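You operate a simulated robot arm through the tools that you are given. There is no shell and no other tool. Be economical: measure what you need, move in short steps, check, and stop when the job is done.

You are at the controls of a simulated two-armed robot. One attempt, no reset.

## Task
Pick up the stores card with one hand, pass it to the other hand and put it on the back of the grey bench with a plate rack. Put the 2 small strainer basket from the top of the valve bench on top of the grey check valve there and the 3 small strainer basket on the top of the cake bench. Put the port plate from the top of the long steel bench on the top of the green bench. Put the green round tub on the back of the grey bench with a plate rack. Put the steel sample can marked "72" from the top of the valve bench on the white running sign and the steel sample can that says "92" on the white filter disc. Lift the cool box lid open. Any order will do. Set down upright: stores card, small strainer basket, port plate, green round tub.

The check looks at the end state, three seconds after you hand in, the way a careful person would. Anything else that was tipped, shoved, dropped, spilled or broken makes it a failure. Lids that push on must go on centred and level and be pressed home; caps that screw on are set level and turned clockwise until they are tight.

## Robot
Two 6-joint arms with two-finger grippers on one trunk, on a base that drives. Base frame: it is fixed to the floor where the robot stands at the start and does not move with it; the origin is under the middle of the robot, x ahead of it, y to its left, z up; the surface under the hand at the start is at about z = 0.78. Lengths are in m, angles in degrees, forces in N, time in s.
The left shoulder is at the start at [0.03, 0.178, 0.988], the right one opposite. With the tool pointing down near the work surface each hand reaches from about 0.5 to 0.82 m from the robot's upright axis, wherever it stands, measured 20 degrees to its own side. Places, roughly: back of the grey bench with a plate rack (116x20 c [0.5, 1.42, 0.8]; check valve [2.25, -1.25, 0.75]; cool box lid [2.5, -12.5, 0.7]; green round tub (15x15x15 cm) [0.7, -1.9, 0.9]; port plate [0.75, -11, 0.75]; running sign [2.5, -1.25, 0.75]; small strainer basket [2.75, -1.25, 0.75]; steel sample can [2.5, -1.5, 0.75]; stores card [0.5, 0.25, 0.75]; top of the cake bench [2.5, 0.7, 0.8]; top of the green bench [0.6, -5.9, 0.9]; white filter disc (7x7x1 cm) [2.6, -1, 0.8]. Payload 2.54 kg a hand.
The tool frame of a hand sits at the grasp point between the pads (the TCP): z along the fingers, y along the line on which they close. The tips reach 0.03 m beyond it. The gripper opens to 0.116 m. The gripper's body begins 0.095 m behind the TCP.
Orientation is that of the tool frame in the base frame, as a unit quaternion [w, x, y, z]. With the fingers straight down and closing along the base's y, the tool's x points along the base's -x, its y along +y and its z along -z.

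## Interface
- The arms move only by the tool nudge_tool. It takes "left_commands", "right_commands" or both (then of equal length, played together; a hand with none holds still); each is a list that holds one entry, the list of rows, each a list of 7 numbers: the shift along the tool's x, y, z in m, then the turn, a rotation vector about the tool's x, y, z in degrees, then the closure in counts, from 0 (fully open) to 255 (shut). In form: [[[x, y, z, ax, ay, az, claw], ...]]. A call has 1 to 20 rows; each row shifts and turns the commanded pose from where the row before left it, along the tool's axes as they then stand. A row lasts 0.2 s, in which the tool goes at most 0.05 m and 8.6 degrees; a call with a longer step from one row to the next is refused whole, and so is a gripper value outside its range. Where a pose cannot be reached the arm comes as near as it can. A force on the tool above 40 N (or 10 N above the force at the start of the call, whichever is more), or a blocked arm, ends the call early, and 0.2 s more pass. The fingers move at their own pace (about 0.153 m/s each) and stop on an object; they squeeze with about 42 N. The grip force told is the motor's: it shows also when the fingers shut on nothing. Time passes only in rows, and 0.2 s behind the last, so rows that do not move let the fingers close. It gives the time, the measured TCP pose, the force on the tool (base axes), the opening and the grip force at its end, in the units of the frame above (readings bear some noise), with the torque about the TCP (base axes, N m) and any sound that the robot's microphone picked up.
- Cameras (640 x 400 px; columns grow to the right, rows downward): "scene" is now at [0.0397, 0.0159, 1.6994]; the picture's right is [0.24, -0.97, 0.00], its down [-0.81, -0.20, -0.56] and it looks along [0.54, 0.13, -0.83] (base axes); focal length 266 px, centre (320, 200). "left" rides on the left gripper at [0.069, 0.015, -0.122] in its tool frame; the picture's right is [-0.21, 0.98, 0.00], its down [-0.83, -0.18, -0.53] and it looks along [-0.52, -0.11, 0.85] (tool axes); focal length 251 px, centre (320, 200). "right" rides on the right gripper at [0.069, -0.015, -0.122] in its tool frame; the picture's right is [0.21, 0.98, 0.00], its down [-0.83, 0.18, -0.53] and it looks along [-0.52, 0.11, 0.85] (tool axes); focal length 251 px, centre (320, 200). There is no depth. A picture from a camera that has moved, and an enlarged one, comes with that camera's place and axes in the base frame and with its lens.
- camera(camera): a new picture of that camera. It takes no simulated time.
- slide_trunk(by): slides the trunk up (or, below 0, down) by that many m; the arms and the scene camera ride with it, the base frame stays. It gives what a move gives, with no picture.
- steer(legs): drives the robot by 1 to 6 legs, each [ahead, left, turn to the left] in m, m and degrees, along the robot's own axes; the way and the turn of a leg run together, so that a leg with both is an arc; at most 1.5 m and 180 degrees a leg. The arms and the cameras ride along, it lands a little off, and it stops where it bumps. It gives what a move gives.
- aim_head(pan, tilt): turns the head with the scene camera to pan (to the left, within 143 degrees either way) and tilt (down, from -29 to 69), counted from straight ahead of the robot. It gives what a move gives.
- close_up(camera, box): a new picture of the part [left, top, right, bottom] of that camera's present view, enlarged. It takes no simulated time.
- job_done(): hands the job in; it is judged then, once.

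Go step by step. Nothing tells you exact positions but the pictures and the camera data: compare them with the known pose of the tool, close in by small moves and look again before you grip or let go. The budget is 483 turns and 246 pictures, counting those below and the enlarged ones. Unless the task says otherwise, let go and move clear before handing in.

The tools are called as a command line: name --argument value ..., lists and objects as JSON in quotes. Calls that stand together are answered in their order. nudge_tool: Moves the arms, as the interface text tells. Its arguments: {"type":"object","properties":{"left_commands":{"type":"array","items":{"type":"array","items":{"type":"array","items":{"type":"number"}}}},"right_commands":{"type":"array","items":{"type":"array","items":{"type":"array","items":{"type":"number"}}}}},"required":[]} The other tools are called the same way: slide_trunk (by) slides the trunk up or down; steer (legs) drives the base; aim_head (pan, tilt) turns the head that bears the scene camera; camera (camera) takes a picture; close_up (camera, box) takes an enlarged picture of a part of a camera's view; job_done () hands the job in.

At the start:

```text
time_s: 0.0
left_ee_pos: [0.4437, 0.4061, 1.0133]
left_tool_rot: [0.001, 0.0, 1.0, 0.0]
left_wrist_force: [0.4, 0.2, -0.1]
left_moment: [-0.01, 0.0, -0.01]
left_grip_width: 0.1161
left_grasp_force: 0.1
right_ee_pos: [0.6095, 0.0259, 1.0492]
right_tool_rot: [0.0, -0.001, 1.0, 0.001]
right_wrist_force: [0.4, 0.7, -0.3]
right_moment: [0.02, -0.01, 0.0]
right_grip_width: 0.1162
right_grasp_force: 0.1
trunk travel left (down, up): [-0.2, 0.34]
robot x, y, heading: [-0.0014, 0.0034, -0.3]
head pan, tilt: [13.7, 56.1]
```

scene: 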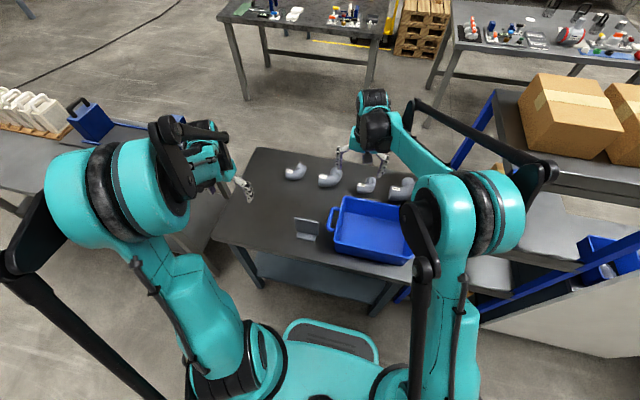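
right: 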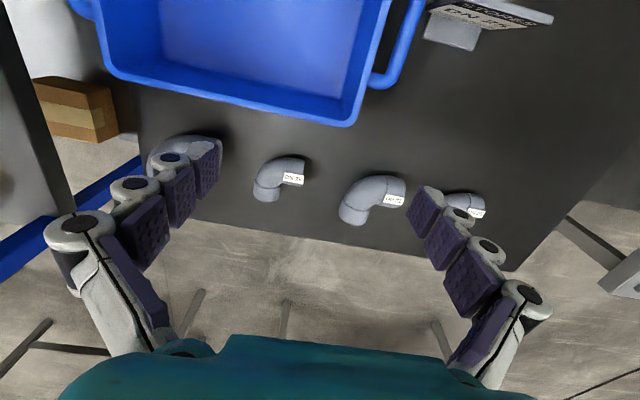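
left: 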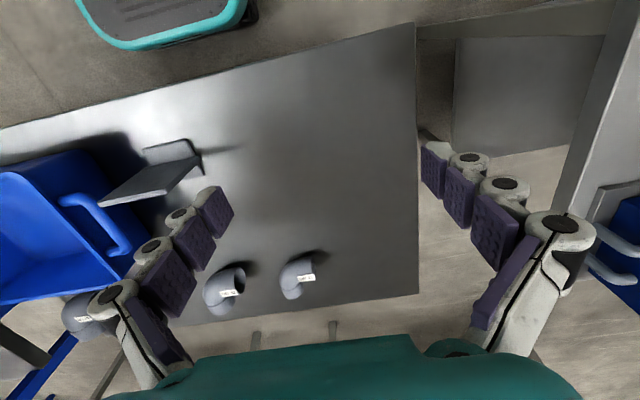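

I see the bench ahead with pipe elbows, a blue tray and the stores card (a small folded stand). First I look closer at the card and around the room.

close_up --camera "scene" --box '[220, 140, 440, 280]'

close_up --camera "left" --box '[60, 110, 280, 250]'

aim_head --pan 90 --tilt 35

camera --camera "scene"

aim_head --pan 0 --tilt 20

camera --camera "scene"

aim_head --pan -75 --tilt 20

camera --camera "scene"

```text
2.86 times, centred on (330, 210) of scene
camera zoom: at [0.0397, 0.0159, 1.6994], right [0.24, -0.97, 0.0], down [-0.81, -0.2, -0.56], along [0.54, 0.13, -0.83], focal length 761 px, centre (291, 171)
```

zoom: 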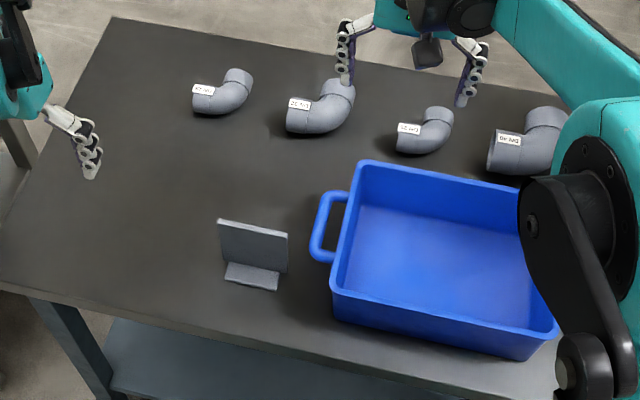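

```text
2.86 times, centred on (170, 180) of left
camera zoom: at [0.3748, 0.4212, 1.1359], right [0.21, 0.98, 0.0], down [0.83, -0.18, 0.53], along [0.52, -0.11, -0.85], focal length 718 px, centre (749, 257)
```

zoom: 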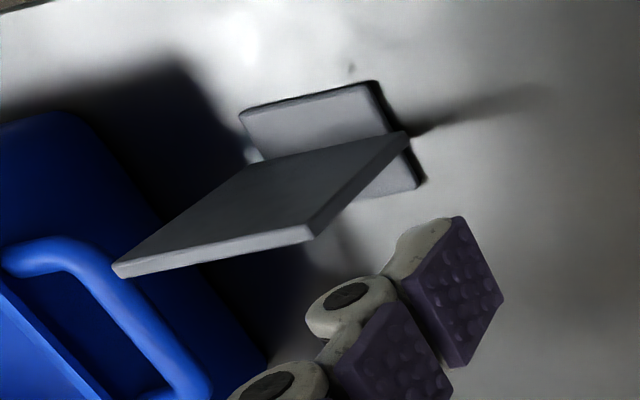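

```text
time_s: 1.5
left_ee_pos: [0.4449, 0.4054, 1.0122]
left_tool_rot: [0.0, 0.0, 1.0, 0.0]
left_wrist_force: [-0.4, 0.3, -0.2]
left_moment: [0.0, 0.0, 0.02]
left_grip_width: 0.1162
left_grasp_force: 0.0
right_ee_pos: [0.6109, 0.026, 1.0478]
right_tool_rot: [0.0, 0.0, 1.0, 0.0]
right_wrist_force: [-0.5, -0.1, 0.0]
right_moment: [-0.02, -0.01, -0.03]
right_grip_width: 0.116
right_grasp_force: 0.2
trunk travel left (down, up): [-0.2, 0.34]
robot x, y, heading: [-0.0012, -0.0015, 0.3]
head pan, tilt: [90.0, 35.0]
```

```text
240 pictures are left
camera scene: at [-0.0292, 0.0872, 1.729], right [1.0, 0.0, 0.0], down [0.0, -0.57, -0.82], along [0.0, 0.82, -0.57], focal length 266 px, centre (320, 200)
```

scene: 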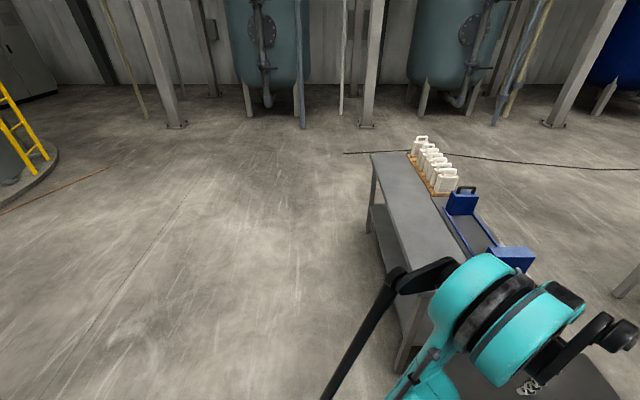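

```text
time_s: 3.1
left_ee_pos: [0.445, 0.4061, 1.0115]
left_tool_rot: [0.0, 0.0, 1.0, 0.0]
left_wrist_force: [0.7, 0.4, 0.4]
left_moment: [0.01, -0.03, 0.0]
left_grip_width: 0.1161
left_grasp_force: 0.1
right_ee_pos: [0.6095, 0.0263, 1.0487]
right_tool_rot: [0.0, 0.0, 1.0, -0.001]
right_wrist_force: [-0.1, -0.1, -0.6]
right_moment: [-0.04, -0.01, 0.0]
right_grip_width: 0.1158
right_grasp_force: 0.1
trunk travel left (down, up): [-0.2, 0.34]
robot x, y, heading: [0.0023, 0.0012, 0.1]
head pan, tilt: [0.0, 20.0]
```

```text
239 pictures are left
camera scene: at [0.0639, -0.0008, 1.7528], right [0.0, -1.0, 0.0], down [-0.34, 0.0, -0.94], along [0.94, 0.0, -0.34], focal length 266 px, centre (320, 200)
```

scene: 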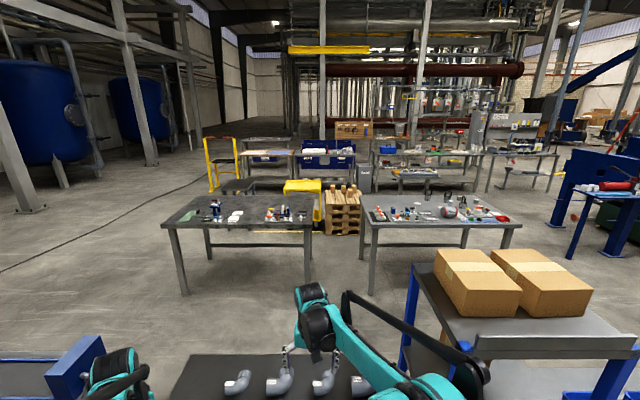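

```text
time_s: 4.6
left_ee_pos: [0.4444, 0.4066, 1.0121]
left_tool_rot: [0.0, 0.0, 1.0, 0.001]
left_wrist_force: [0.5, 0.2, 0.3]
left_moment: [0.0, 0.0, 0.01]
left_grip_width: 0.1161
left_grasp_force: 0.0
right_ee_pos: [0.6104, 0.026, 1.0484]
right_tool_rot: [0.0, 0.0, 1.0, 0.0]
right_wrist_force: [0.2, 0.1, -0.3]
right_moment: [0.02, 0.01, -0.01]
right_grip_width: 0.116
right_grasp_force: 0.1
trunk travel left (down, up): [-0.2, 0.34]
robot x, y, heading: [0.0014, 0.0001, -0.0]
head pan, tilt: [-75.0, 20.0]
```

```text
238 pictures are left
camera scene: at [-0.0051, -0.0908, 1.7529], right [-0.97, -0.26, 0.0], down [-0.09, 0.33, -0.94], along [0.24, -0.91, -0.34], focal length 266 px, centre (320, 200)
```

scene: 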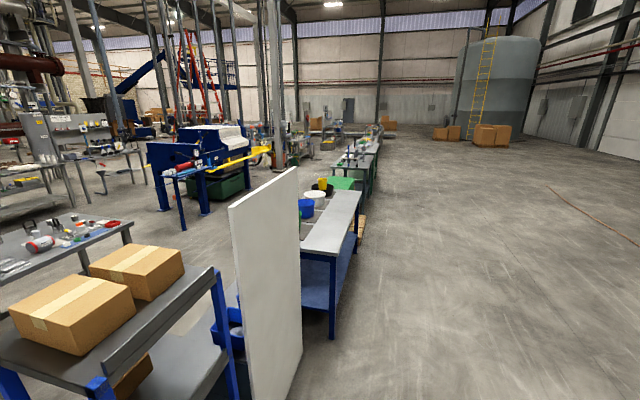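

The card's plate stands along y at about x=0.482, y=0.126–0.216, top z≈0.88. I turn both wrists so the fingers close along x, tilting the left for the later hand‑over.

nudge_tool --right_commands '[[[0, 0, 0, 0, 0, -8.2, 110], [0, 0, 0, 0, 0, -8.2, 110], [0, 0, 0, 0, 0, -8.2, 110], [0, 0, 0, 0, 0, -8.2, 110], [0, 0, 0, 0, 0, -8.2, 110], [0, 0, 0, 0, 0, -8.2, 110], [0, 0, 0, 0, 0, -8.2, 110], [0, 0, 0, 0, 0, -8.2, 110], [0, 0, 0, 0, 0, -8.2, 110], [0, 0, 0, 0, 0, -8.2, 110], [0, 0, 0, 0, 0, -8, 110], [0, 0, 0, 0, 0, 0, 110], [0, 0, 0, 0, 0, 0, 110], [0, 0, 0, 0, 0, 0, 110], [0, 0, 0, 0, 0, 0, 110], [0, 0, 0, 0, 0, 0, 110], [0, 0, 0, 0, 0, 0, 110]]]' --left_commands '[[[0, 0, 0, 0, 0, 8.2, 110], [0, 0, 0, 0, 0, 8.2, 110], [0, 0, 0, 0, 0, 8.2, 110], [0, 0, 0, 0, 0, 8.2, 110], [0, 0, 0, 0, 0, 8.2, 110], [0, 0, 0, 0, 0, 8.2, 110], [0, 0, 0, 0, 0, 8.2, 110], [0, 0, 0, 0, 0, 8.2, 110], [0, 0, 0, 0, 0, 8.2, 110], [0, 0, 0, 0, 0, 8.2, 110], [0, 0, 0, 0, 0, 8, 110], [0, 0, 0, 0, -8, 0, 110], [0, 0, 0, 0, -8, 0, 110], [0, 0, 0, 0, -8, 0, 110], [0, 0, 0, 0, -8, 0, 110], [0, 0, 0, 0, -8, 0, 110], [0, 0, 0, 0, 0, 0, 110]]]'

aim_head --pan 10 --tilt 56

camera --camera "scene"

```text
time_s: 8.2
left_ee_pos: [0.4453, 0.4034, 1.0132]
left_tool_rot: [0.243, 0.664, 0.666, -0.237]
left_wrist_force: [0.5, -1.0, -0.1]
left_moment: [0.04, -0.04, 0.0]
left_grip_width: 0.0661
left_grasp_force: 0.1
left hand out of reach, approached as far as the arm can: row 16
right_ee_pos: [0.6094, 0.0255, 1.0504]
right_tool_rot: [0.0, 0.707, -0.707, -0.001]
right_wrist_force: [-1.2, -0.7, 0.0]
right_moment: [0.0, -0.01, 0.02]
right_grip_width: 0.0659
right_grasp_force: 0.0
trunk travel left (down, up): [-0.2, 0.34]
robot x, y, heading: [-0.0007, -0.0, -0.1]
head pan, tilt: [-75.0, 20.0]
```

```text
time_s: 9.8
left_ee_pos: [0.447, 0.4033, 1.0128]
left_tool_rot: [0.241, 0.665, 0.667, -0.236]
left_wrist_force: [0.4, 0.1, 0.9]
left_moment: [0.0, -0.02, 0.01]
left_grip_width: 0.0659
left_grasp_force: 0.0
right_ee_pos: [0.6096, 0.0252, 1.05]
right_tool_rot: [0.0, 0.707, -0.707, 0.0]
right_wrist_force: [-1.5, 0.5, 0.1]
right_moment: [-0.01, 0.01, 0.03]
right_grip_width: 0.066
right_grasp_force: 0.0
trunk travel left (down, up): [-0.2, 0.34]
robot x, y, heading: [0.0011, -0.0018, -0.4]
head pan, tilt: [10.0, 56.0]
```

```text
237 pictures are left
camera scene: at [0.0407, 0.0115, 1.6995], right [0.17, -0.98, 0.0], down [-0.82, -0.14, -0.56], along [0.55, 0.1, -0.83], focal length 266 px, centre (320, 200)
```

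scene: 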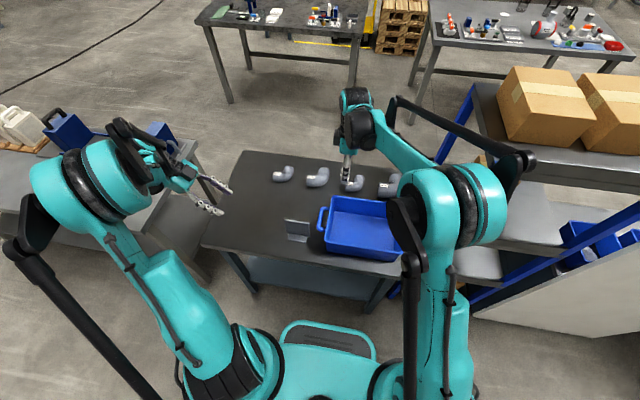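

The wrists are turned well. Now I bring the right hand above the card's right half.

nudge_tool --right_commands '[[[-0.03, 0.032, 0, 0, 0, 0, 110], [-0.03, 0.032, 0, 0, 0, 0, 110], [-0.03, 0.032, 0, 0, 0, 0, 110], [-0.032, 0.032, 0, 0, 0, 0, 110], [0, 0, 0.04, 0, 0, 0, 110], [0, 0, 0.04, 0, 0, 0, 110], [0, 0, 0.03, 0, 0, 0, 110], [0, 0, 0.0, 0, 0, 0, 110]]]'

camera --camera "right"

close_up --camera "scene" --box '[220, 160, 380, 260]'

```text
time_s: 11.6
left_ee_pos: [0.4458, 0.4042, 1.0118]
left_tool_rot: [0.242, 0.664, 0.667, -0.236]
left_wrist_force: [0.1, -0.8, -0.2]
left_moment: [0.01, 0.0, 0.01]
left_grip_width: 0.066
left_grasp_force: 0.0
right_ee_pos: [0.4818, 0.1497, 0.9389]
right_tool_rot: [0.0, -0.707, 0.707, -0.001]
right_wrist_force: [0.1, 0.9, 0.5]
right_moment: [-0.03, -0.01, 0.0]
right_grip_width: 0.0658
right_grasp_force: 0.0
trunk travel left (down, up): [-0.2, 0.34]
robot x, y, heading: [-0.0035, 0.0021, -0.1]
head pan, tilt: [10.0, 56.0]
```

```text
236 pictures are left
camera right: at [0.4977, 0.0822, 1.0601], right [-0.98, -0.21, 0.0], down [-0.18, 0.83, 0.53], along [-0.11, 0.52, -0.85], focal length 251 px, centre (320, 200)
```

right: 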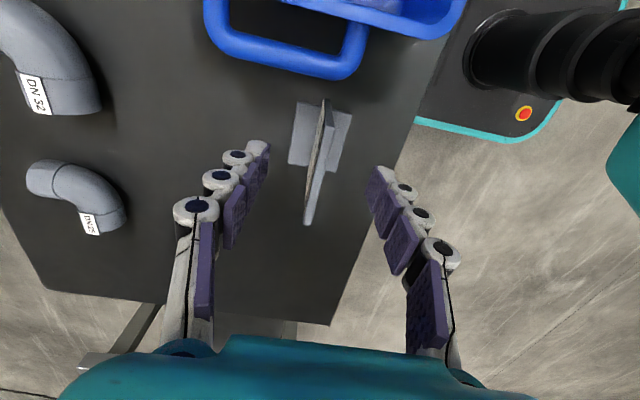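

```text
4.00 times, centred on (300, 210) of scene
camera zoom: at [0.04, 0.0115, 1.6996], right [0.17, -0.98, 0.0], down [-0.82, -0.14, -0.56], along [0.55, 0.1, -0.83], focal length 1066 px, centre (400, 160)
```

zoom: 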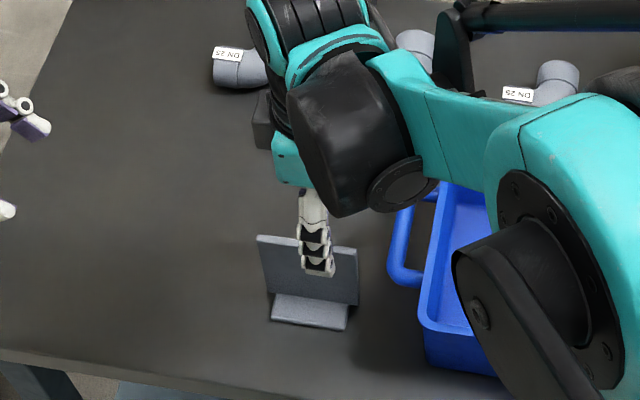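

The card lies between the fingers with about 5° of yaw. I descend, align and grip.

nudge_tool --right_commands '[[[0, -0.003, 0.03, 0, 0, -5, 110], [0, 0, 0.03, 0, 0, 0, 110], [0, 0, 0.025, 0, 0, 0, 110], [0, 0, 0, 0, 0, 0, 255], [0, 0, 0, 0, 0, 0, 255], [0, 0, 0, 0, 0, 0, 255]]]'

camera --camera "right"

```text
time_s: 13.0
left_ee_pos: [0.4454, 0.403, 1.0117]
left_tool_rot: [0.242, 0.664, 0.667, -0.236]
left_wrist_force: [-0.1, 0.4, -0.9]
left_moment: [0.02, 0.0, -0.01]
left_grip_width: 0.0661
left_grasp_force: 0.0
right_ee_pos: [0.4851, 0.1501, 0.8547]
right_tool_rot: [-0.001, 0.737, -0.676, 0.0]
right_wrist_force: [0.1, 0.1, -0.5]
right_moment: [-0.02, -0.02, 0.02]
right_grip_width: 0.0069
right_grasp_force: 34.7
trunk travel left (down, up): [-0.2, 0.34]
robot x, y, heading: [0.0001, 0.004, 0.0]
head pan, tilt: [10.0, 56.0]
```

```text
234 pictures are left
camera right: at [0.5068, 0.0829, 0.9757], right [-0.95, -0.3, 0.0], down [-0.25, 0.81, 0.53], along [-0.16, 0.51, -0.85], focal length 251 px, centre (320, 200)
```

right: 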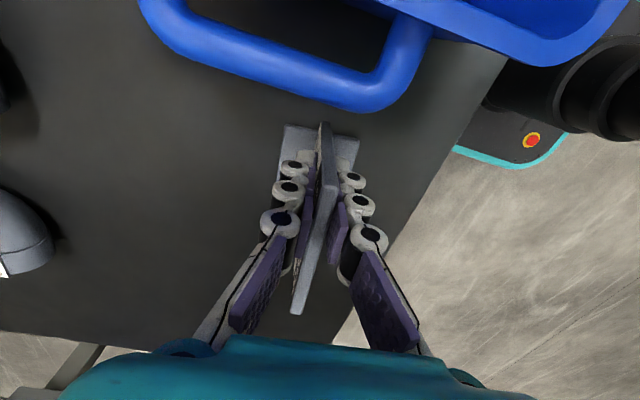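

The card is held by the right hand. I lift it and bring the left hand to a stand-off by the card's free top corner.

nudge_tool --right_commands '[[[0, 0, -0.03, 0, 0, 0, 255], [0, 0, -0.035, 0, 0, 0, 255], [0, 0, -0.04, 0, 0, 0, 255], [0, 0, -0.04, 0, 0, 0, 255], [0, 0, 0, 0, 0, 0, 255], [0, 0, 0, 0, 0, 0, 255]]]'

nudge_tool --left_commands '[[[0, 0, 0, -3.2, 0, -3.9, 110], [-0.038, 0.009, 0.0105, 0, 0, 0, 110], [-0.038, 0.009, 0.0105, 0, 0, 0, 110], [-0.038, 0.009, 0.0105, 0, 0, 0, 110], [-0.038, 0.009, 0.0105, 0, 0, 0, 110], [0, 0, 0, 0, 0, 0, 110]]]'

camera --camera "left"

close_up --camera "scene" --box '[200, 130, 400, 255]'

```text
time_s: 14.4
left_ee_pos: [0.4461, 0.4036, 1.0131]
left_tool_rot: [0.242, 0.664, 0.667, -0.236]
left_wrist_force: [-0.4, -0.8, 0.2]
left_moment: [0.02, -0.01, 0.01]
left_grip_width: 0.066
left_grasp_force: 0.0
right_ee_pos: [0.483, 0.1483, 1.0014]
right_tool_rot: [0.0, 0.737, -0.676, 0.0]
right_wrist_force: [-0.4, 0.2, -0.4]
right_moment: [-0.02, -0.02, -0.02]
right_grip_width: 0.0069
right_grasp_force: 35.4
trunk travel left (down, up): [-0.2, 0.34]
robot x, y, heading: [-0.0033, -0.0018, -0.2]
head pan, tilt: [10.0, 56.0]
```

```text
time_s: 15.8
left_ee_pos: [0.4945, 0.2644, 1.0767]
left_tool_rot: [0.252, 0.634, 0.694, -0.231]
left_wrist_force: [0.1, -0.4, -0.2]
left_moment: [-0.04, -0.03, 0.01]
left_grip_width: 0.0659
left_grasp_force: 0.0
right_ee_pos: [0.4849, 0.1494, 1.0005]
right_tool_rot: [0.001, 0.737, -0.675, 0.0]
right_wrist_force: [0.5, 0.5, -0.9]
right_moment: [-0.06, 0.02, 0.0]
right_grip_width: 0.0069
right_grasp_force: 35.1
trunk travel left (down, up): [-0.2, 0.34]
robot x, y, heading: [-0.0003, -0.0003, -0.3]
head pan, tilt: [10.0, 56.0]
```

```text
233 pictures are left
camera left: at [0.4984, 0.3961, 1.1275], right [0.99, -0.08, 0.14], down [-0.15, -0.3, 0.94], along [-0.03, -0.95, -0.31], focal length 251 px, centre (320, 200)
```

left: 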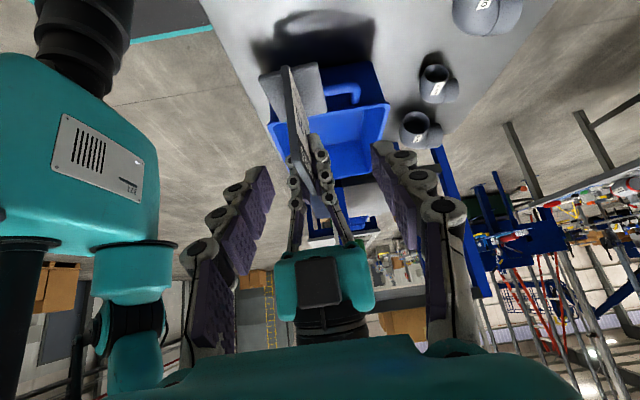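

```text
3.20 times, centred on (300, 192) of scene
camera zoom: at [0.0409, 0.0125, 1.6995], right [0.17, -0.98, 0.0], down [-0.82, -0.14, -0.56], along [0.55, 0.1, -0.83], focal length 853 px, centre (384, 224)
```

zoom: 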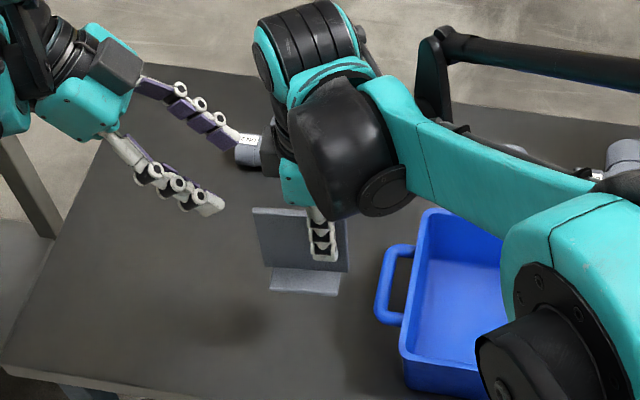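

The left hand needs 19 mm toward the robot, then in along its fingers.

nudge_tool --left_commands '[[[0, -0.019, 0, 0, 0, 0, 110], [0, 0, 0.03, 0, 0, 0, 110], [0, 0, 0.025, 0, 0, 0, 110], [0, 0, 0.025, 0, 0, 0, 110], [0, 0, 0, 0, 0, 0, 110]]]'

close_up --camera "left" --box '[160, 40, 480, 240]'

close_up --camera "scene" --box '[220, 150, 360, 240]'

```text
time_s: 17.0
left_ee_pos: [0.4799, 0.2109, 1.0168]
left_tool_rot: [0.252, 0.635, 0.693, -0.232]
left_wrist_force: [0.8, -0.5, -0.7]
left_moment: [0.01, 0.0, 0.03]
left_grip_width: 0.066
left_grasp_force: 0.0
right_ee_pos: [0.4839, 0.1495, 1.0012]
right_tool_rot: [0.0, 0.737, -0.676, 0.001]
right_wrist_force: [0.2, -0.4, -0.4]
right_moment: [-0.06, 0.02, 0.01]
right_grip_width: 0.0069
right_grasp_force: 35.1
trunk travel left (down, up): [-0.2, 0.34]
robot x, y, heading: [-0.0007, -0.0001, 0.1]
head pan, tilt: [10.0, 56.0]
```

```text
2.00 times, centred on (320, 140) of left
camera zoom: at [0.4834, 0.3427, 1.0678], right [0.99, -0.08, 0.14], down [-0.15, -0.3, 0.94], along [-0.03, -0.95, -0.31], focal length 503 px, centre (320, 320)
```

zoom: 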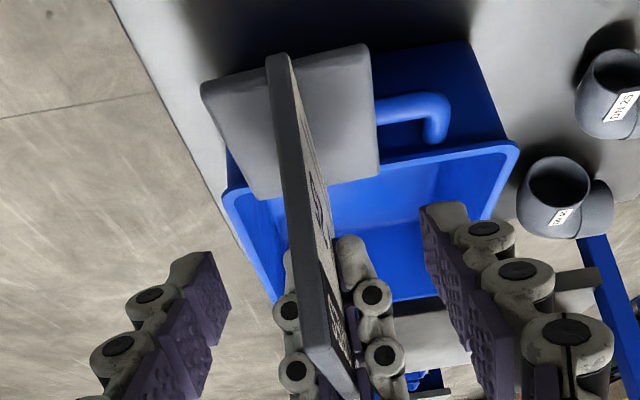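

```text
4.44 times, centred on (290, 195) of scene
camera zoom: at [0.0401, 0.0118, 1.6995], right [0.17, -0.98, 0.0], down [-0.82, -0.14, -0.56], along [0.55, 0.1, -0.83], focal length 1184 px, centre (453, 222)
```

zoom: 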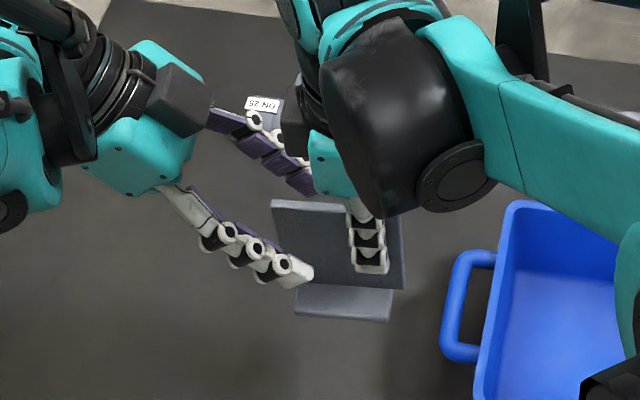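

Left fingers straddle the free corner. I close the left hand.

nudge_tool --left_commands '[[[0, 0, 0, 0, 0, 0, 255], [0, 0, 0, 0, 0, 0, 255], [0, 0, 0, 0, 0, 0, 255]]]'

close_up --camera "left" --box '[160, 40, 480, 240]'

```text
time_s: 17.8
left_ee_pos: [0.4797, 0.2098, 1.0177]
left_tool_rot: [0.252, 0.635, 0.693, -0.232]
left_wrist_force: [-10.1, -3.4, -4.4]
left_moment: [0.06, 0.28, -0.33]
left_grip_width: 0.0066
left_grasp_force: 35.3
right_ee_pos: [0.4858, 0.149, 1.0002]
right_tool_rot: [0.0, 0.738, -0.675, 0.001]
right_wrist_force: [10.1, 4.1, 3.7]
right_moment: [0.21, -0.05, -0.3]
right_grip_width: 0.0069
right_grasp_force: 35.6
trunk travel left (down, up): [-0.2, 0.34]
robot x, y, heading: [-0.0026, -0.0017, 0.0]
head pan, tilt: [10.0, 56.0]
```

```text
2.00 times, centred on (320, 140) of left
camera zoom: at [0.4834, 0.3425, 1.0678], right [0.99, -0.08, 0.14], down [-0.15, -0.3, 0.94], along [-0.03, -0.95, -0.31], focal length 503 px, centre (320, 320)
```

zoom: 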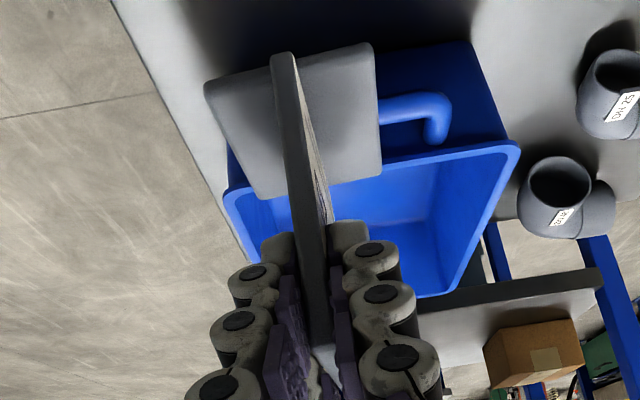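

Both hold it. Now the right hand lets go, rises and moves right.

nudge_tool --right_commands '[[[0, 0, 0, 0, 0, 0, 150], [0, 0, 0, 0, 0, 0, 110], [0, 0, 0, 0, 0, 0, 110], [0, 0, -0.03, 0, 0, 0, 110], [0.01, 0, -0.03, 0, 0, 0, 110], [0.03, 0, -0.03, 0, 0, 0, 110], [0.04, 0, 0, 0, 0, 0, 110], [0.04, 0, 0, 0, 0, 0, 110]]]'

close_up --camera "left" --box '[160, 40, 480, 240]'

aim_head --pan 50 --tilt 45

camera --camera "scene"

```text
time_s: 19.6
left_ee_pos: [0.4805, 0.2103, 1.0176]
left_tool_rot: [0.252, 0.635, 0.693, -0.232]
left_wrist_force: [-0.5, -1.1, 1.1]
left_moment: [0.06, 0.0, 0.02]
left_grip_width: 0.0065
left_grasp_force: 35.8
right_ee_pos: [0.4954, 0.0248, 1.0887]
right_tool_rot: [0.0, 0.738, -0.675, 0.001]
right_wrist_force: [-0.5, -0.7, 0.6]
right_moment: [0.02, 0.0, 0.01]
right_grip_width: 0.0661
right_grasp_force: 0.1
trunk travel left (down, up): [-0.2, 0.34]
robot x, y, heading: [0.0, 0.0015, -0.1]
head pan, tilt: [10.0, 56.0]
```

```text
2.00 times, centred on (320, 140) of left
camera zoom: at [0.4835, 0.3419, 1.0683], right [0.99, -0.08, 0.14], down [-0.15, -0.3, 0.94], along [-0.03, -0.95, -0.31], focal length 503 px, centre (320, 320)
```

zoom: 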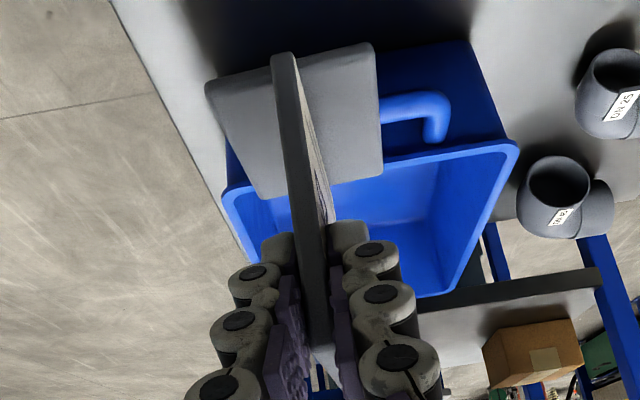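

```text
time_s: 20.7
left_ee_pos: [0.4797, 0.211, 1.0173]
left_tool_rot: [0.251, 0.635, 0.693, -0.232]
left_wrist_force: [-0.8, -0.1, 0.8]
left_moment: [-0.01, 0.04, 0.01]
left_grip_width: 0.0068
left_grasp_force: 35.1
right_ee_pos: [0.4956, 0.0281, 1.0887]
right_tool_rot: [0.0, 0.737, -0.676, 0.0]
right_wrist_force: [0.2, 0.0, -0.7]
right_moment: [0.0, 0.02, 0.05]
right_grip_width: 0.0661
right_grasp_force: 0.0
trunk travel left (down, up): [-0.2, 0.34]
robot x, y, heading: [-0.0004, -0.0013, 0.1]
head pan, tilt: [50.0, 45.0]
```

```text
227 pictures are left
camera scene: at [0.0231, 0.0615, 1.7141], right [0.77, -0.64, 0.0], down [-0.46, -0.54, -0.71], along [0.45, 0.54, -0.71], focal length 266 px, centre (320, 200)
```

scene: 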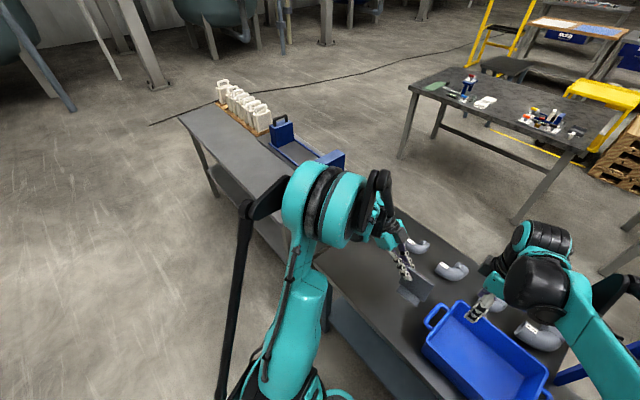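

The left hand alone holds the card. I drive left to the grey bench with the rack, the bench edges at about x≈0.37.

steer --legs '[[0, 1.1, 0]]'

camera --camera "scene"

camera --camera "left"

```text
time_s: 26.3
left_ee_pos: [0.4951, 1.2921, 1.0169]
left_tool_rot: [0.25, 0.642, 0.687, -0.234]
left_wrist_force: [-0.5, -1.3, 0.2]
left_moment: [0.0, -0.01, -0.04]
left_grip_width: 0.0069
left_grasp_force: 34.9
right_ee_pos: [0.5076, 1.1077, 1.0896]
right_tool_rot: [0.0, 0.73, -0.683, 0.0]
right_wrist_force: [0.9, -0.3, -0.9]
right_moment: [-0.05, 0.01, 0.01]
right_grip_width: 0.0658
right_grasp_force: 0.1
trunk travel left (down, up): [-0.2, 0.34]
robot x, y, heading: [0.0134, 1.0904, -1.2]
head pan, tilt: [50.0, 45.0]
```

```text
226 pictures are left
camera scene: at [0.0354, 1.1527, 1.7142], right [0.75, -0.66, 0.0], down [-0.47, -0.53, -0.71], along [0.47, 0.53, -0.71], focal length 266 px, centre (320, 200)
```

scene: 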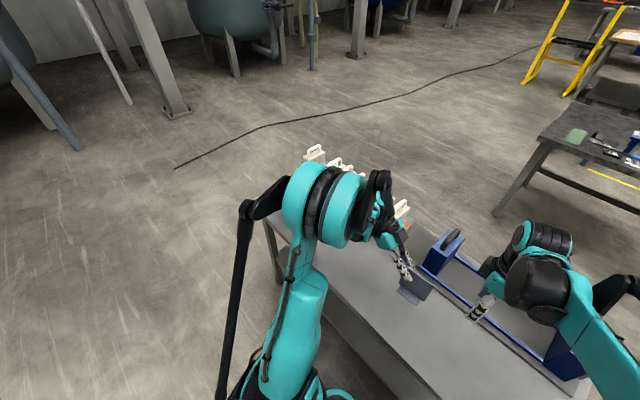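

```text
225 pictures are left
camera left: at [0.5019, 1.4243, 1.0678], right [0.99, -0.1, 0.14], down [-0.16, -0.3, 0.94], along [-0.05, -0.95, -0.31], focal length 251 px, centre (320, 200)
```

left: 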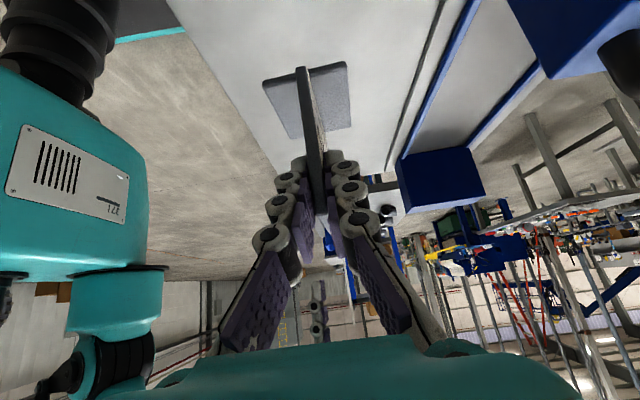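

The bench top is clear beneath the card. I lower it in steps, watching the force.

nudge_tool --left_commands '[[[0.0193, 0, 0.023, 0, 0, 0, 255], [0.0193, 0, 0.023, 0, 0, 0, 255], [0.0193, 0, 0.023, 0, 0, 0, 255], [0.013, 0, 0.0154, 0, 0, 0, 255], [0, 0, 0, 0, 0, 0, 255]]]'

camera --camera "left"

```text
time_s: 27.5
left_ee_pos: [0.4956, 1.2919, 0.9048]
left_tool_rot: [0.249, 0.642, 0.687, -0.234]
left_wrist_force: [-0.2, 0.4, -0.7]
left_moment: [0.04, -0.04, 0.0]
left_grip_width: 0.0069
left_grasp_force: 34.9
right_ee_pos: [0.5081, 1.1084, 1.0891]
right_tool_rot: [-0.001, 0.73, -0.684, 0.0]
right_wrist_force: [0.4, 0.0, -0.7]
right_moment: [0.03, 0.01, 0.0]
right_grip_width: 0.0661
right_grasp_force: 0.0
trunk travel left (down, up): [-0.2, 0.34]
robot x, y, heading: [0.0079, 1.0925, -1.2]
head pan, tilt: [50.0, 45.0]
```

```text
224 pictures are left
camera left: at [0.5018, 1.4234, 0.9559], right [0.99, -0.1, 0.14], down [-0.16, -0.3, 0.94], along [-0.05, -0.95, -0.31], focal length 251 px, centre (320, 200)
```

left: 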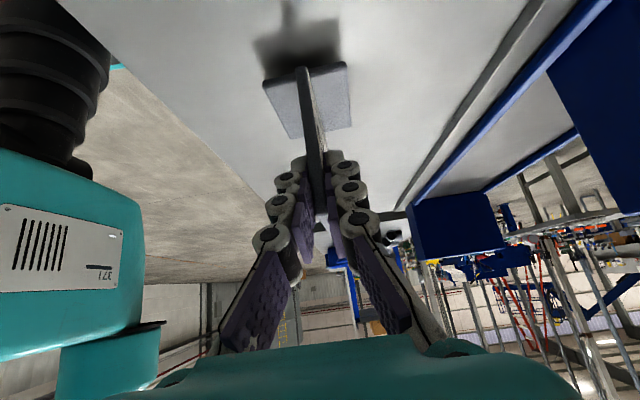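

A few centimetres remain; lowering gently.

nudge_tool --left_commands '[[[0.009, 0, 0.0107, 0, 0, 0, 255], [0.0052, 0, 0.0061, 0, 0, 0, 255], [0, 0, 0, 0, 0, 0, 255]]]'

close_up --camera "left" --box '[220, 0, 420, 125]'

```text
time_s: 28.3
left_ee_pos: [0.4955, 1.2919, 0.885]
left_tool_rot: [0.251, 0.641, 0.686, -0.234]
left_wrist_force: [10.9, 3.4, 35.6]
left_moment: [-0.73, -0.31, 0.2]
left_grip_width: 0.0068
left_grasp_force: 35.2
right_ee_pos: [0.5055, 1.1063, 1.0897]
right_tool_rot: [-0.001, 0.73, -0.683, 0.001]
right_wrist_force: [1.0, 0.0, -0.1]
right_moment: [0.02, -0.02, -0.03]
right_grip_width: 0.0658
right_grasp_force: 0.1
trunk travel left (down, up): [-0.2, 0.34]
robot x, y, heading: [0.0085, 1.093, -1.1]
head pan, tilt: [50.0, 45.0]
```

```text
3.20 times, centred on (320, 62) of left
camera zoom: at [0.5008, 1.4238, 0.9369], right [0.99, -0.1, 0.14], down [-0.16, -0.3, 0.94], along [-0.05, -0.95, -0.31], focal length 805 px, centre (320, 640)
```

zoom: 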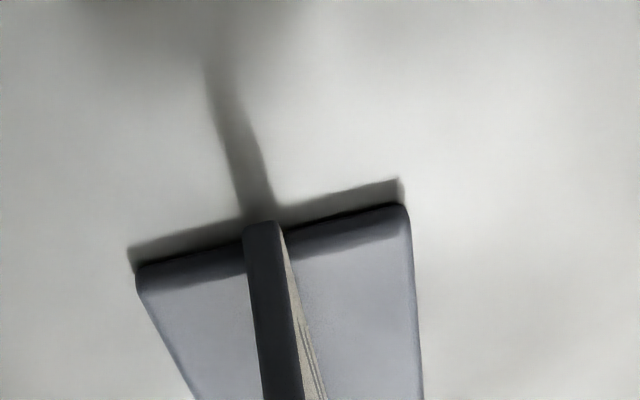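

It has touched down. I relieve the pressure slightly, open and withdraw along the fingers.

nudge_tool --left_commands '[[[-0.0019, 0, -0.0023, 0, 0, 0, 255], [0, 0, 0, 0, 0, 0, 200], [0, 0, 0, 0, 0, 0, 110], [0, 0, 0, 0, 0, 0, 110], [0, 0, -0.02, 0, 0, 0, 110], [0, 0, -0.04, 0, 0, 0, 110], [0, 0, -0.045, 0, 0, 0, 110], [0, 0, -0.045, 0, 0, 0, 110]]]'

camera --camera "left"

close_up --camera "scene" --box '[320, 210, 560, 360]'

```text
time_s: 30.1
left_ee_pos: [0.4871, 1.3884, 1.0046]
left_tool_rot: [0.249, 0.642, 0.686, -0.234]
left_wrist_force: [-0.6, 0.2, -0.2]
left_moment: [-0.01, -0.02, 0.0]
left_grip_width: 0.0661
left_grasp_force: 0.1
right_ee_pos: [0.5064, 1.1088, 1.0893]
right_tool_rot: [0.0, 0.73, -0.683, -0.001]
right_wrist_force: [0.1, 0.5, -0.2]
right_moment: [-0.01, -0.01, 0.01]
right_grip_width: 0.0661
right_grasp_force: 0.0
trunk travel left (down, up): [-0.2, 0.34]
robot x, y, heading: [0.0105, 1.0902, -1.1]
head pan, tilt: [50.0, 45.0]
```

```text
222 pictures are left
camera left: at [0.4933, 1.5204, 1.0561], right [0.99, -0.1, 0.14], down [-0.16, -0.3, 0.94], along [-0.05, -0.95, -0.31], focal length 251 px, centre (320, 200)
```

left: 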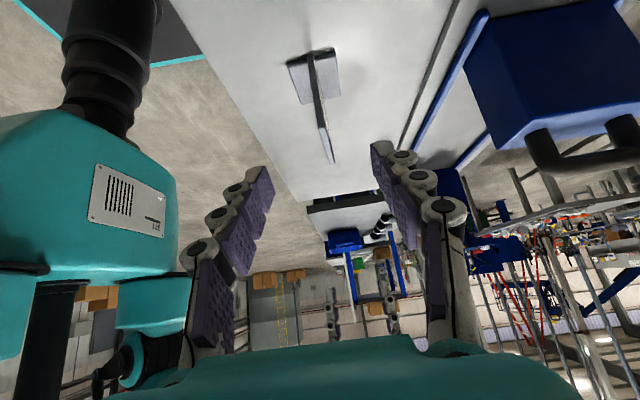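

```text
2.67 times, centred on (440, 285) of scene
camera zoom: at [0.0345, 1.1526, 1.7142], right [0.75, -0.66, 0.0], down [-0.47, -0.53, -0.71], along [0.47, 0.53, -0.71], focal length 710 px, centre (0, -27)
```

zoom: 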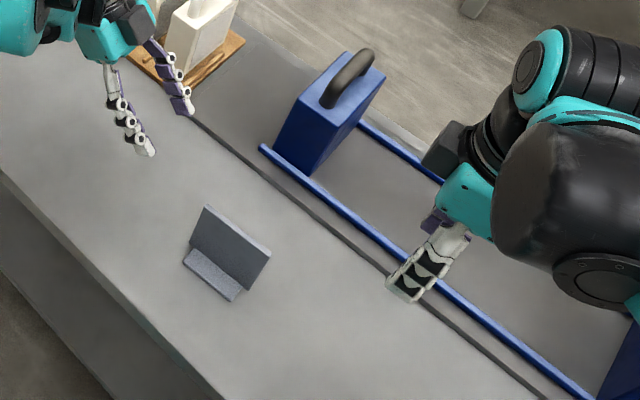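

The card stands upright on the back strip. I back off, straighten both hands, then drive right toward the green tub.

steer --legs '[[-0.55, 0, 1.1]]'

nudge_tool --left_commands '[[[0, 0, 0, 0, 7.9, 0, 0], [0, 0, 0, 0, 7.9, 0, 0], [0, 0, 0, 0, 7.9, 0, 0], [0, 0, 0, 0, 7.9, 0, 0], [0, 0, 0, 0, 7.9, 0, 0], [0, 0, 0, 0, 0, -8.5, 0], [0, 0, 0, 0, 0, -8.5, 0], [0, 0, 0, 0, 0, -8.5, 0], [0, 0, 0, 0, 0, -8.5, 0], [0, 0, 0, 0, 0, -8.5, 0], [0, 0, 0, 0, 0, -8.5, 0], [0, 0, 0, 0, 0, -8.5, 0], [0, 0, 0, 0, 0, -8.5, 0], [0, 0, 0, 0, 0, -8.5, 0], [0, 0, 0, 0, 0, -8.5, 0]]]' --right_commands '[[[0, 0, 0, 0, 0, 8.6, 0], [0, 0, 0, 0, 0, 8.6, 0], [0, 0, 0, 0, 0, 8.6, 0], [0, 0, 0, 0, 0, 8.6, 0], [0, 0, 0, 0, 0, 8.6, 0], [0, 0, 0, 0, 0, 8.6, 0], [0, 0, 0, 0, 0, 8.6, 0], [0, 0, 0, 0, 0, 8.6, 0], [0, 0, 0, 0, 0, 8.6, 0], [0, 0, 0, 0, 0, 8.6, 0], [0, 0, 0, 0, 0, 8.6, 0], [0, 0, 0, 0, 0, 0, 0], [0, 0, 0, 0, 0, 0, 0], [0, 0, 0, 0, 0, 0, 0], [0, 0, 0, 0, 0, 0, 0]]]'

steer --legs '[[0, -1.5, 0], [0, -1.4, 0]]'

aim_head --pan 0 --tilt 35

camera --camera "scene"

```text
time_s: 33.3
left_ee_pos: [-0.0767, 1.4062, 1.005]
left_tool_rot: [0.254, 0.63, 0.697, -0.23]
left_wrist_force: [-1.0, 0.5, 0.0]
left_moment: [0.05, -0.01, -0.01]
left_grip_width: 0.0661
left_grasp_force: 0.1
right_ee_pos: [-0.0471, 1.1277, 1.0894]
right_tool_rot: [0.0, 0.742, -0.671, 0.0]
right_wrist_force: [0.6, -0.6, 0.6]
right_moment: [-0.02, -0.03, -0.01]
right_grip_width: 0.0662
right_grasp_force: 0.0
trunk travel left (down, up): [-0.2, 0.34]
robot x, y, heading: [-0.5435, 1.0946, 1.2]
head pan, tilt: [50.0, 45.0]
```

```text
time_s: 36.5
left_ee_pos: [-0.0767, 1.4063, 1.005]
left_tool_rot: [0.0, -0.009, 1.0, -0.005]
left_wrist_force: [0.8, 0.5, -0.6]
left_moment: [0.0, 0.02, -0.01]
left_grip_width: 0.1161
left_grasp_force: 0.0
right_ee_pos: [-0.0474, 1.1264, 1.088]
right_tool_rot: [0.0, -0.011, 1.0, 0.0]
right_wrist_force: [-0.5, -0.1, 0.9]
right_moment: [0.0, 0.0, 0.0]
right_grip_width: 0.1163
right_grasp_force: 0.0
trunk travel left (down, up): [-0.2, 0.34]
robot x, y, heading: [-0.5436, 1.0922, 0.7]
head pan, tilt: [50.0, 45.0]
```

```text
time_s: 50.4
left_ee_pos: [-0.0833, -1.485, 1.0048]
left_tool_rot: [0.0, 0.005, 1.0, -0.004]
left_wrist_force: [-0.2, 0.2, 1.0]
left_moment: [0.01, -0.02, 0.01]
left_grip_width: 0.1159
left_grasp_force: 0.0
right_ee_pos: [-0.062, -1.7652, 1.088]
right_tool_rot: [0.0, 0.002, 1.0, 0.0]
right_wrist_force: [-0.1, 0.2, 0.8]
right_moment: [0.0, -0.02, 0.0]
right_grip_width: 0.116
right_grasp_force: 0.1
trunk travel left (down, up): [-0.2, 0.34]
robot x, y, heading: [-0.5593, -1.7872, -0.5]
head pan, tilt: [50.0, 45.0]
```

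```text
time_s: 51.5
left_ee_pos: [-0.0836, -1.4837, 1.0046]
left_tool_rot: [0.0, 0.005, 1.0, -0.004]
left_wrist_force: [-0.1, -0.4, 0.2]
left_moment: [0.0, 0.0, -0.01]
left_grip_width: 0.1159
left_grasp_force: 0.0
right_ee_pos: [-0.0601, -1.7639, 1.0899]
right_tool_rot: [0.0, 0.003, 1.0, 0.0]
right_wrist_force: [-0.7, -0.1, -0.2]
right_moment: [0.0, -0.02, -0.02]
right_grip_width: 0.1159
right_grasp_force: 0.0
trunk travel left (down, up): [-0.2, 0.34]
robot x, y, heading: [-0.5587, -1.7845, -0.6]
head pan, tilt: [0.0, 35.0]
```

```text
220 pictures are left
camera scene: at [-0.4983, -1.7869, 1.729], right [-0.01, -1.0, 0.0], down [-0.57, 0.01, -0.82], along [0.82, -0.01, -0.57], focal length 266 px, centre (320, 200)
```

scene: 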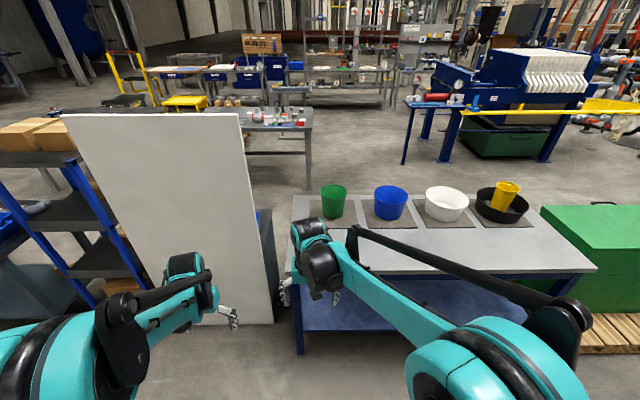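

The green tub is at about (0.69, -1.88), rim z≈0.95. I drive up to it so the left hand can take its left rim.

steer --legs '[[0, -0.22, 0.6], [0.53, 0, 0]]'

nudge_tool --left_commands '[[[0, 0, -0.04, 0, 0, 0, 0], [0, 0, -0.04, 0, 0, 0, 0]]]' --right_commands '[[[0, -0.03, -0.03, 0, 0, 0, 0], [0, -0.04, -0.03, 0, 0, 0, 0]]]'

camera --camera "scene"

camera --camera "left"

```text
time_s: 55.9
left_ee_pos: [0.4346, -1.6855, 1.0036]
left_tool_rot: [-0.001, -0.007, 1.0, -0.004]
left_wrist_force: [0.1, -0.2, -0.1]
left_moment: [-0.01, 0.04, 0.0]
left_grip_width: 0.116
left_grasp_force: 0.0
right_ee_pos: [0.4646, -1.9645, 1.0894]
right_tool_rot: [0.0, -0.01, 1.0, 0.0]
right_wrist_force: [0.0, -0.1, -0.1]
right_moment: [0.02, -0.01, 0.0]
right_grip_width: 0.1161
right_grasp_force: 0.1
trunk travel left (down, up): [-0.2, 0.34]
robot x, y, heading: [-0.0326, -1.9973, 1.2]
head pan, tilt: [0.0, 35.0]
```

```text
time_s: 56.5
left_ee_pos: [0.4342, -1.6871, 1.0871]
left_tool_rot: [0.0, -0.007, 1.0, -0.005]
left_wrist_force: [-0.1, 0.6, 0.2]
left_moment: [-0.02, -0.01, 0.03]
left_grip_width: 0.116
left_grasp_force: 0.1
right_ee_pos: [0.4668, -2.0362, 1.1494]
right_tool_rot: [0.0, -0.01, 1.0, 0.0]
right_wrist_force: [0.4, -1.1, 0.5]
right_moment: [-0.01, -0.04, -0.02]
right_grip_width: 0.1157
right_grasp_force: 0.1
trunk travel left (down, up): [-0.2, 0.34]
robot x, y, heading: [-0.0302, -1.9986, 0.9]
head pan, tilt: [0.0, 35.0]
```

```text
219 pictures are left
camera scene: at [0.0263, -1.9999, 1.729], right [0.01, -1.0, 0.0], down [-0.57, -0.01, -0.82], along [0.82, 0.01, -0.57], focal length 266 px, centre (320, 200)
```

scene: 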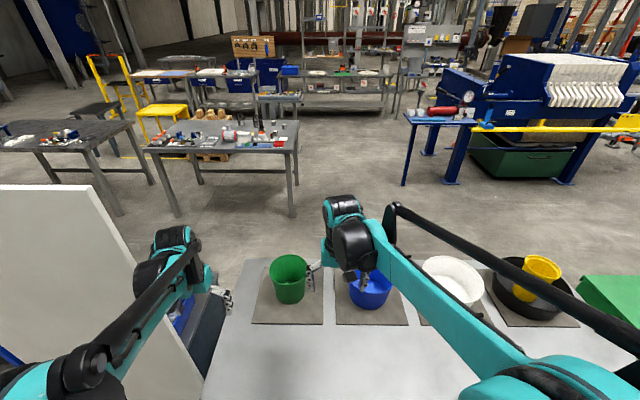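

```text
218 pictures are left
camera left: at [0.3651, -1.6714, 1.2097], right [0.2, 0.98, -0.01], down [0.83, -0.17, 0.54], along [0.52, -0.11, -0.84], focal length 251 px, centre (320, 200)
```

left: 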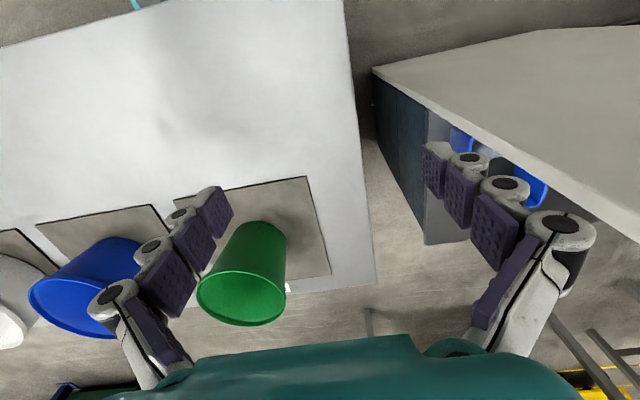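

I enlarge the tub to fix its rim.

close_up --camera "scene" --box '[240, 240, 400, 340]'

close_up --camera "left" --box '[160, 190, 360, 340]'

```text
4.00 times, centred on (320, 290) of scene
camera zoom: at [0.0263, -1.9999, 1.729], right [0.01, -1.0, 0.0], down [-0.57, -0.01, -0.82], along [0.82, 0.01, -0.57], focal length 1066 px, centre (320, -160)
```

zoom: 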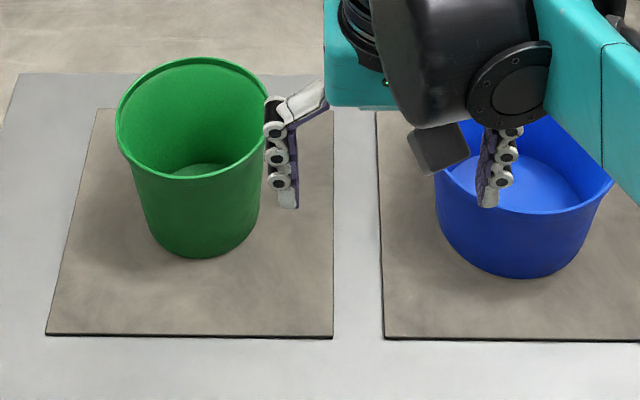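

```text
2.67 times, centred on (260, 265) of left
camera zoom: at [0.3651, -1.6714, 1.2097], right [0.2, 0.98, -0.01], down [0.83, -0.17, 0.54], along [0.52, -0.11, -0.84], focal length 670 px, centre (480, 27)
```

zoom: 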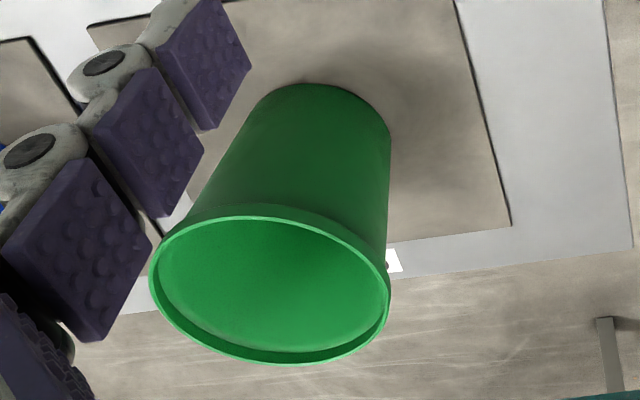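

Tub rim centre (0.695, -1.874, 0.945), radius 0.07. I move the left hand above its left rim, tilted 6° to match the taper.

nudge_tool --left_commands '[[[-0.0432, -0.0206, 0, 0, 0, 0, 110], [-0.0432, -0.0206, 0, 0, 0, 0, 110], [-0.0432, -0.0206, 0, 0, 0, 0, 110], [-0.0432, -0.0206, 0, 0, 0, 0, 110], [-0.0432, -0.0206, 0, 0, 0, 0, 110], [-0.0432, -0.0206, 0, 0, 0, 0, 110], [0, 0, 0.03, 6, 0, 0, 110], [0, 0, 0.03, 0, 0, 0, 110], [0, 0, 0, 0, 0, 0, 110]]]'

camera --camera "left"

close_up --camera "scene" --box '[220, 220, 380, 320]'

```text
time_s: 58.5
left_ee_pos: [0.6946, -1.8075, 1.0254]
left_tool_rot: [0.001, -0.008, 0.998, -0.056]
left_wrist_force: [-0.5, 0.5, -1.5]
left_moment: [-0.05, -0.02, 0.01]
left_grip_width: 0.0658
left_grasp_force: 0.1
right_ee_pos: [0.4658, -2.0361, 1.1498]
right_tool_rot: [0.0, -0.01, 1.0, 0.0]
right_wrist_force: [0.1, 0.0, 0.6]
right_moment: [0.0, -0.05, -0.01]
right_grip_width: 0.116
right_grasp_force: 0.0
trunk travel left (down, up): [-0.2, 0.34]
robot x, y, heading: [-0.0308, -1.9958, 0.7]
head pan, tilt: [0.0, 35.0]
```

```text
215 pictures are left
camera left: at [0.6249, -1.7794, 1.147], right [0.2, 0.97, -0.11], down [0.83, -0.11, 0.55], along [0.52, -0.2, -0.83], focal length 251 px, centre (320, 200)
```

left: 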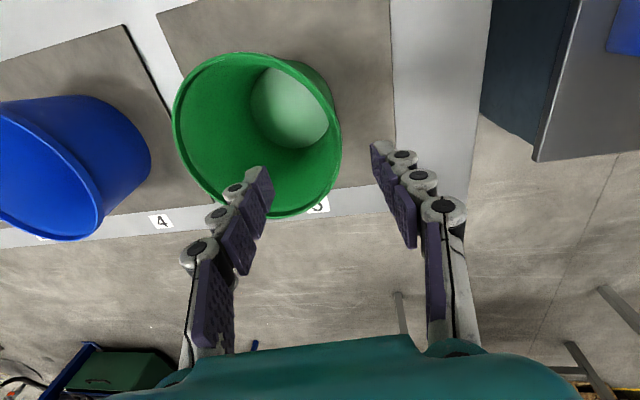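

```text
4.00 times, centred on (300, 270) of scene
camera zoom: at [0.0262, -1.9979, 1.7291], right [0.01, -1.0, 0.0], down [-0.57, -0.01, -0.82], along [0.82, 0.01, -0.57], focal length 1066 px, centre (400, -80)
```

zoom: 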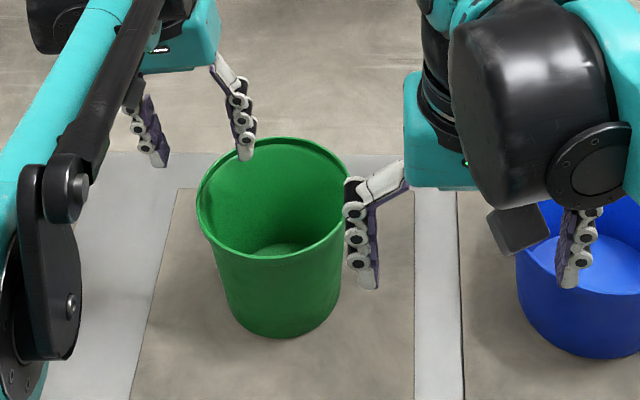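

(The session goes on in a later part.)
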